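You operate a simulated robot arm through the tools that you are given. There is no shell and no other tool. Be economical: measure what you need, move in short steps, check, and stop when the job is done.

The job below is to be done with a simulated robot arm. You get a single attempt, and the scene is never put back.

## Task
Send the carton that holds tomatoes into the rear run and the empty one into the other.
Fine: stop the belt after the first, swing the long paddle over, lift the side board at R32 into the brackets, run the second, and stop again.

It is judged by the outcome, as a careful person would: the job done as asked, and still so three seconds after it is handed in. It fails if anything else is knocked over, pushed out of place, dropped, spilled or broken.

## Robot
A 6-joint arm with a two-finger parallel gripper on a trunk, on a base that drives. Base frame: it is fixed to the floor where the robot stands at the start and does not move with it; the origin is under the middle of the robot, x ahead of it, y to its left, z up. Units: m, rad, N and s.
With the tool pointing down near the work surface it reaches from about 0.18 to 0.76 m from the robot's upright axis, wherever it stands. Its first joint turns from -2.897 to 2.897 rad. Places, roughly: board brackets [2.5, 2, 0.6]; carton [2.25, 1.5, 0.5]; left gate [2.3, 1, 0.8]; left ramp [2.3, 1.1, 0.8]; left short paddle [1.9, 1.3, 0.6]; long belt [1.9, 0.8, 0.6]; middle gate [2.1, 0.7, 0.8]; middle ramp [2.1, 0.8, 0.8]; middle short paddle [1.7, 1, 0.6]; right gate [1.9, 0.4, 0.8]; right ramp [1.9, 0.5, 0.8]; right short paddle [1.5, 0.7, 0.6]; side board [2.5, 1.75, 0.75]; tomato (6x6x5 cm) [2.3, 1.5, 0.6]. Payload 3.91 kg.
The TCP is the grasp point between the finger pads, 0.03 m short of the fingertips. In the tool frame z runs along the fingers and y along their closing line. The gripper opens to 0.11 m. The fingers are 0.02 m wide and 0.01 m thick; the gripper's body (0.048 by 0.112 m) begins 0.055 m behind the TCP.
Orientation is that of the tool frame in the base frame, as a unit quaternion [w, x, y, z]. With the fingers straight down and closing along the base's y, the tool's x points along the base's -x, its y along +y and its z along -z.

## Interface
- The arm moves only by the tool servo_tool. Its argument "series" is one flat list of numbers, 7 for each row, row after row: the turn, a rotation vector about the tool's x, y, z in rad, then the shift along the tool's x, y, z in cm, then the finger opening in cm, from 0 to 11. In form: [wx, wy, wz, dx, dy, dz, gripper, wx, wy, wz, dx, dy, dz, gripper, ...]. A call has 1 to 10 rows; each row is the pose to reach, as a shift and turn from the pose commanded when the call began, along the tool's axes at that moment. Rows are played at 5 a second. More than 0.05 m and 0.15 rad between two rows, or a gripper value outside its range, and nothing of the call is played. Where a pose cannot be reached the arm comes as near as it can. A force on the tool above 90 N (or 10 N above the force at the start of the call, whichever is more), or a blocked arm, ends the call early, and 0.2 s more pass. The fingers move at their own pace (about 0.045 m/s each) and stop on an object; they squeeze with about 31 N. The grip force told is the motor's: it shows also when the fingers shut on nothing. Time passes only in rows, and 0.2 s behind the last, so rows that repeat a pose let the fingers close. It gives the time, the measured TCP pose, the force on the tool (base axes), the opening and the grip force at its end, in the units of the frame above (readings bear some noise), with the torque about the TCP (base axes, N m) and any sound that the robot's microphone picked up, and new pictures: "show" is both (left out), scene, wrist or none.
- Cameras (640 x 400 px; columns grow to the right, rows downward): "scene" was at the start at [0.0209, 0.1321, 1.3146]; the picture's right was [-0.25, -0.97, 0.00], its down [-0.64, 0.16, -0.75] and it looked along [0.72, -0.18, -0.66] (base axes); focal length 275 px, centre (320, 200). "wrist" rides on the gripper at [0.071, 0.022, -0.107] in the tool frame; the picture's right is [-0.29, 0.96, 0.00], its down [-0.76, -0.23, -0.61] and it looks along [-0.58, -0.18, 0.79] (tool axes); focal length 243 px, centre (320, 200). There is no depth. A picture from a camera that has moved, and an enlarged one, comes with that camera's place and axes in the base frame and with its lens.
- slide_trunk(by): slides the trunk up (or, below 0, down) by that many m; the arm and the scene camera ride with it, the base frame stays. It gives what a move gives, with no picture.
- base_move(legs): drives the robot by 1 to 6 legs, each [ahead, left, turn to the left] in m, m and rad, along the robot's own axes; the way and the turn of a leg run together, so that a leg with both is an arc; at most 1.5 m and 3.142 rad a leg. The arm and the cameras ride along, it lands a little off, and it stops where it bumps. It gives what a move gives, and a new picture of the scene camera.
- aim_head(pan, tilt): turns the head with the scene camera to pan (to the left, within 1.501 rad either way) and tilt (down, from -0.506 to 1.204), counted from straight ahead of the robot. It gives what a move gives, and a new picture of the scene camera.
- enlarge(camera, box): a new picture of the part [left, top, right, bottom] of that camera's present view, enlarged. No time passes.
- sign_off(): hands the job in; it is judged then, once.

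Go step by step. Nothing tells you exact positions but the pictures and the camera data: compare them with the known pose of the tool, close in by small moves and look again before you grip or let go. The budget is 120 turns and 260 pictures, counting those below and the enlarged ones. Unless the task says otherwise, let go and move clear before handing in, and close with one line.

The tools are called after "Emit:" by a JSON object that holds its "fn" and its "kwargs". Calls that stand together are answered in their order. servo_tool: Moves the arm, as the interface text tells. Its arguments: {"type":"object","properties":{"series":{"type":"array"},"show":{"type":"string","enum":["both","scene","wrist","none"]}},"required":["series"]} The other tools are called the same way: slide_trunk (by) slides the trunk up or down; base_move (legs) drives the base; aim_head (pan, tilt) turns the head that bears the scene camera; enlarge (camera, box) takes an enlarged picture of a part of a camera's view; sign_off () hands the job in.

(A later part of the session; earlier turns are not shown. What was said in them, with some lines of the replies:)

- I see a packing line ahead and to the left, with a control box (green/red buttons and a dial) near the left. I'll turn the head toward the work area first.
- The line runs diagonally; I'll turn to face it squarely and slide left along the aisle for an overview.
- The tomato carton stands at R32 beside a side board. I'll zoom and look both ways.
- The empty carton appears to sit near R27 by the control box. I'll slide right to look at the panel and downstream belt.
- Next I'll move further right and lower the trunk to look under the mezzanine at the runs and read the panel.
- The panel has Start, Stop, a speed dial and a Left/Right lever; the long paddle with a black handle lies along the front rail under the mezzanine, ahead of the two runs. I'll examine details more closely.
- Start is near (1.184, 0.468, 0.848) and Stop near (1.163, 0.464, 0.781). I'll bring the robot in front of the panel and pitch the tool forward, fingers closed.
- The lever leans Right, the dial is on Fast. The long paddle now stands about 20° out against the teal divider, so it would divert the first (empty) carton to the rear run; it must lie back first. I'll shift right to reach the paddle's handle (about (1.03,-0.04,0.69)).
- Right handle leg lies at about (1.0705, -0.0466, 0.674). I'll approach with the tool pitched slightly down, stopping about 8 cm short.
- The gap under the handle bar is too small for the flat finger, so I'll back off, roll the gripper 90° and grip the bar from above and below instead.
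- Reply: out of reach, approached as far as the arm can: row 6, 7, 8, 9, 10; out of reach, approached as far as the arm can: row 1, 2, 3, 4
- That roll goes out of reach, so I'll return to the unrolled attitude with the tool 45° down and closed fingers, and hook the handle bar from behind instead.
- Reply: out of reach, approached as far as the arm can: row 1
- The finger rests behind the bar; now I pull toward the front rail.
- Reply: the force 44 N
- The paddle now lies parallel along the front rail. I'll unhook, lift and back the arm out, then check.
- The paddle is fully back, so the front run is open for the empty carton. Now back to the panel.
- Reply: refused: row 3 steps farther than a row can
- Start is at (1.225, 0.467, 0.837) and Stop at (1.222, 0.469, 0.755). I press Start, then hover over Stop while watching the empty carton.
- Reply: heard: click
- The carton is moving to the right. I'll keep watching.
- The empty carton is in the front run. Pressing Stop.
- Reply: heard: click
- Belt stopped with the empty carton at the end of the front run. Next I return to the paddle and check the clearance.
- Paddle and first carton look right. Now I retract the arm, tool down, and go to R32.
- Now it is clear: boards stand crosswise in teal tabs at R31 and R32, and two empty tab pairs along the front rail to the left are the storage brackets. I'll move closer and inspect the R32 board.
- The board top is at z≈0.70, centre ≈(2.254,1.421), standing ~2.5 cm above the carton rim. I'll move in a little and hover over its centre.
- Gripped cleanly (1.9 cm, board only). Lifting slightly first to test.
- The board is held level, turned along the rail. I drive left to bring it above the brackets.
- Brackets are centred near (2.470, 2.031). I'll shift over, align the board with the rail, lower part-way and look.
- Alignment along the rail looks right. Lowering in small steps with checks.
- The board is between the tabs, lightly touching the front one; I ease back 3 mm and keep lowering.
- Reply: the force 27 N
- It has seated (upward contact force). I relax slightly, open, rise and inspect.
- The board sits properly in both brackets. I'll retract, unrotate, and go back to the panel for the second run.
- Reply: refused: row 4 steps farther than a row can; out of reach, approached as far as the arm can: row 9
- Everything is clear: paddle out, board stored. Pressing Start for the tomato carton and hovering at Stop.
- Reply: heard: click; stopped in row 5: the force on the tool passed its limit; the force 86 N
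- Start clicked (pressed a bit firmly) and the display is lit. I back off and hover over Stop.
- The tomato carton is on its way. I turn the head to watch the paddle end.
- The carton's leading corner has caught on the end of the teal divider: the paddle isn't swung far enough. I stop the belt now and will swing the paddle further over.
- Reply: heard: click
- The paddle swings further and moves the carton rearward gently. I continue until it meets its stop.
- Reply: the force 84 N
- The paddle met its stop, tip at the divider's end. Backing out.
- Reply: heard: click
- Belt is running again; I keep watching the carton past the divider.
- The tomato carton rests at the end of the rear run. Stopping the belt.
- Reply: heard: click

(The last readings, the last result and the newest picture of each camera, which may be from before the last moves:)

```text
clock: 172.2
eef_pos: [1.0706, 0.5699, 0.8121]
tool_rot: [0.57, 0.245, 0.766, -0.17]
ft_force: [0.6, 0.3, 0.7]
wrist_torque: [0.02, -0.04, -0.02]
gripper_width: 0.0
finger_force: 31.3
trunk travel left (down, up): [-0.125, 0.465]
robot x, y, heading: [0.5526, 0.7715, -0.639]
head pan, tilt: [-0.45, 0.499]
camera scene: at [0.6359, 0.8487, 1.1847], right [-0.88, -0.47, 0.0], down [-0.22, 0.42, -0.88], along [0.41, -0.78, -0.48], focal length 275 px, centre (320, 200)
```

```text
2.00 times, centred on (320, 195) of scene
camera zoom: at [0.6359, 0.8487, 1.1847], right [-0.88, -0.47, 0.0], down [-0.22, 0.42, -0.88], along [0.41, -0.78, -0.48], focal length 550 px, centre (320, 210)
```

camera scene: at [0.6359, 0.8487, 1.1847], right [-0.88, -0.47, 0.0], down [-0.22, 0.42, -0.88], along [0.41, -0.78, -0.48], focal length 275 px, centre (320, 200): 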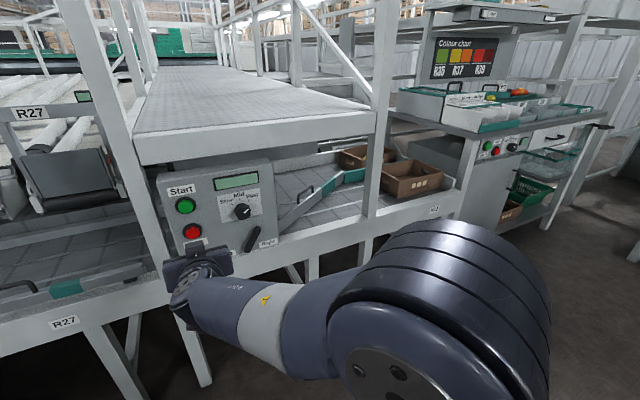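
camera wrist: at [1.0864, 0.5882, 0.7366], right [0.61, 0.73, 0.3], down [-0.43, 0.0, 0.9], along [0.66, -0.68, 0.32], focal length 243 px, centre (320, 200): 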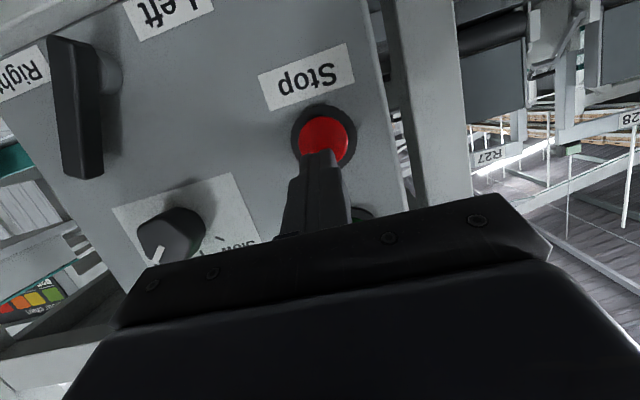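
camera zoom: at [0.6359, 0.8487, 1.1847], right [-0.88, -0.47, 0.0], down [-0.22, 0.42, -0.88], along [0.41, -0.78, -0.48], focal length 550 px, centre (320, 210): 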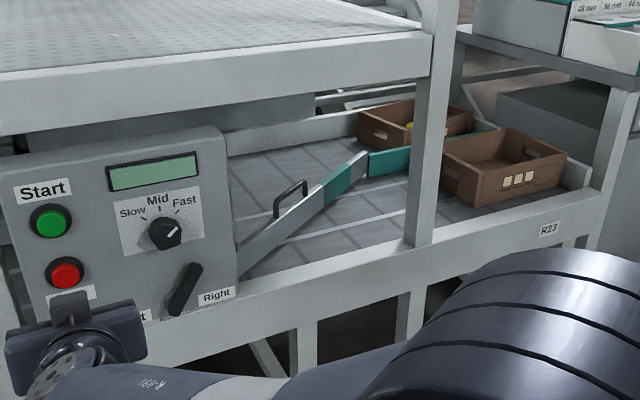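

Both cartons are in their runs and the belt is off. A last look at the stored board before handing in.

Emit:
{"fn": "aim_head", "kwargs": {"pan": 0.75, "tilt": 0.4}}

Emit:
{"fn": "enlarge", "kwargs": {"camera": "scene", "box": [150, 80, 470, 260]}}

```text
clock: 173.6
eef_pos: [1.0717, 0.5711, 0.8117]
tool_rot: [0.57, 0.245, 0.766, -0.17]
ft_force: [0.4, -0.3, 0.8]
wrist_torque: [0.02, 0.02, -0.02]
gripper_width: 0.0
finger_force: 30.5
trunk travel left (down, up): [-0.125, 0.465]
robot x, y, heading: [0.5519, 0.7702, -0.635]
head pan, tilt: [0.75, 0.4]
camera scene: at [0.6855, 0.9397, 1.1938], right [0.11, -0.99, 0.0], down [-0.39, -0.04, -0.92], along [0.92, 0.1, -0.39], focal length 275 px, centre (320, 200)
```

scene: 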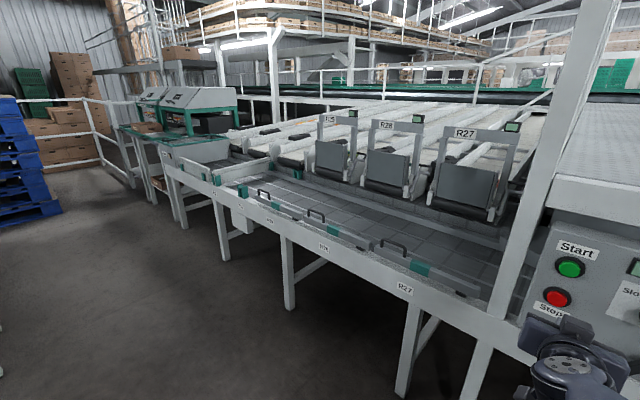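

```text
2.00 times, centred on (310, 170) of scene
camera zoom: at [0.6855, 0.9397, 1.1938], right [0.11, -0.99, 0.0], down [-0.39, -0.04, -0.92], along [0.92, 0.1, -0.39], focal length 550 px, centre (340, 260)
```

zoom: 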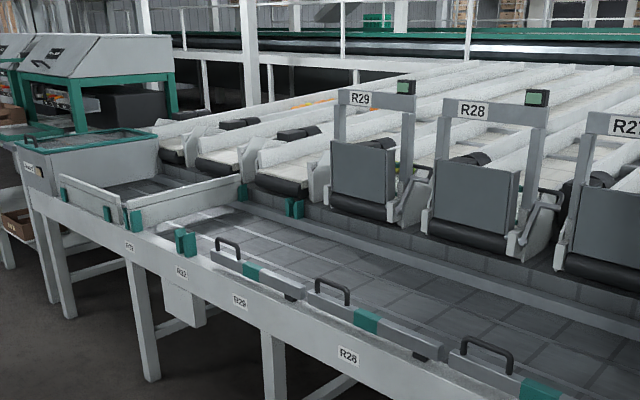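

The R32 board sits in its brackets on the front rail, the belt is off, and the arm is clear, so I'm handing in.

Emit:
{"fn": "sign_off", "kwargs": {}}

```text
The job is handed in.
```

The tomato carton is in the rear run and the empty one is in the front run. The R32 side board is in the brackets, the long paddle is swung over, and the belt is stopped.
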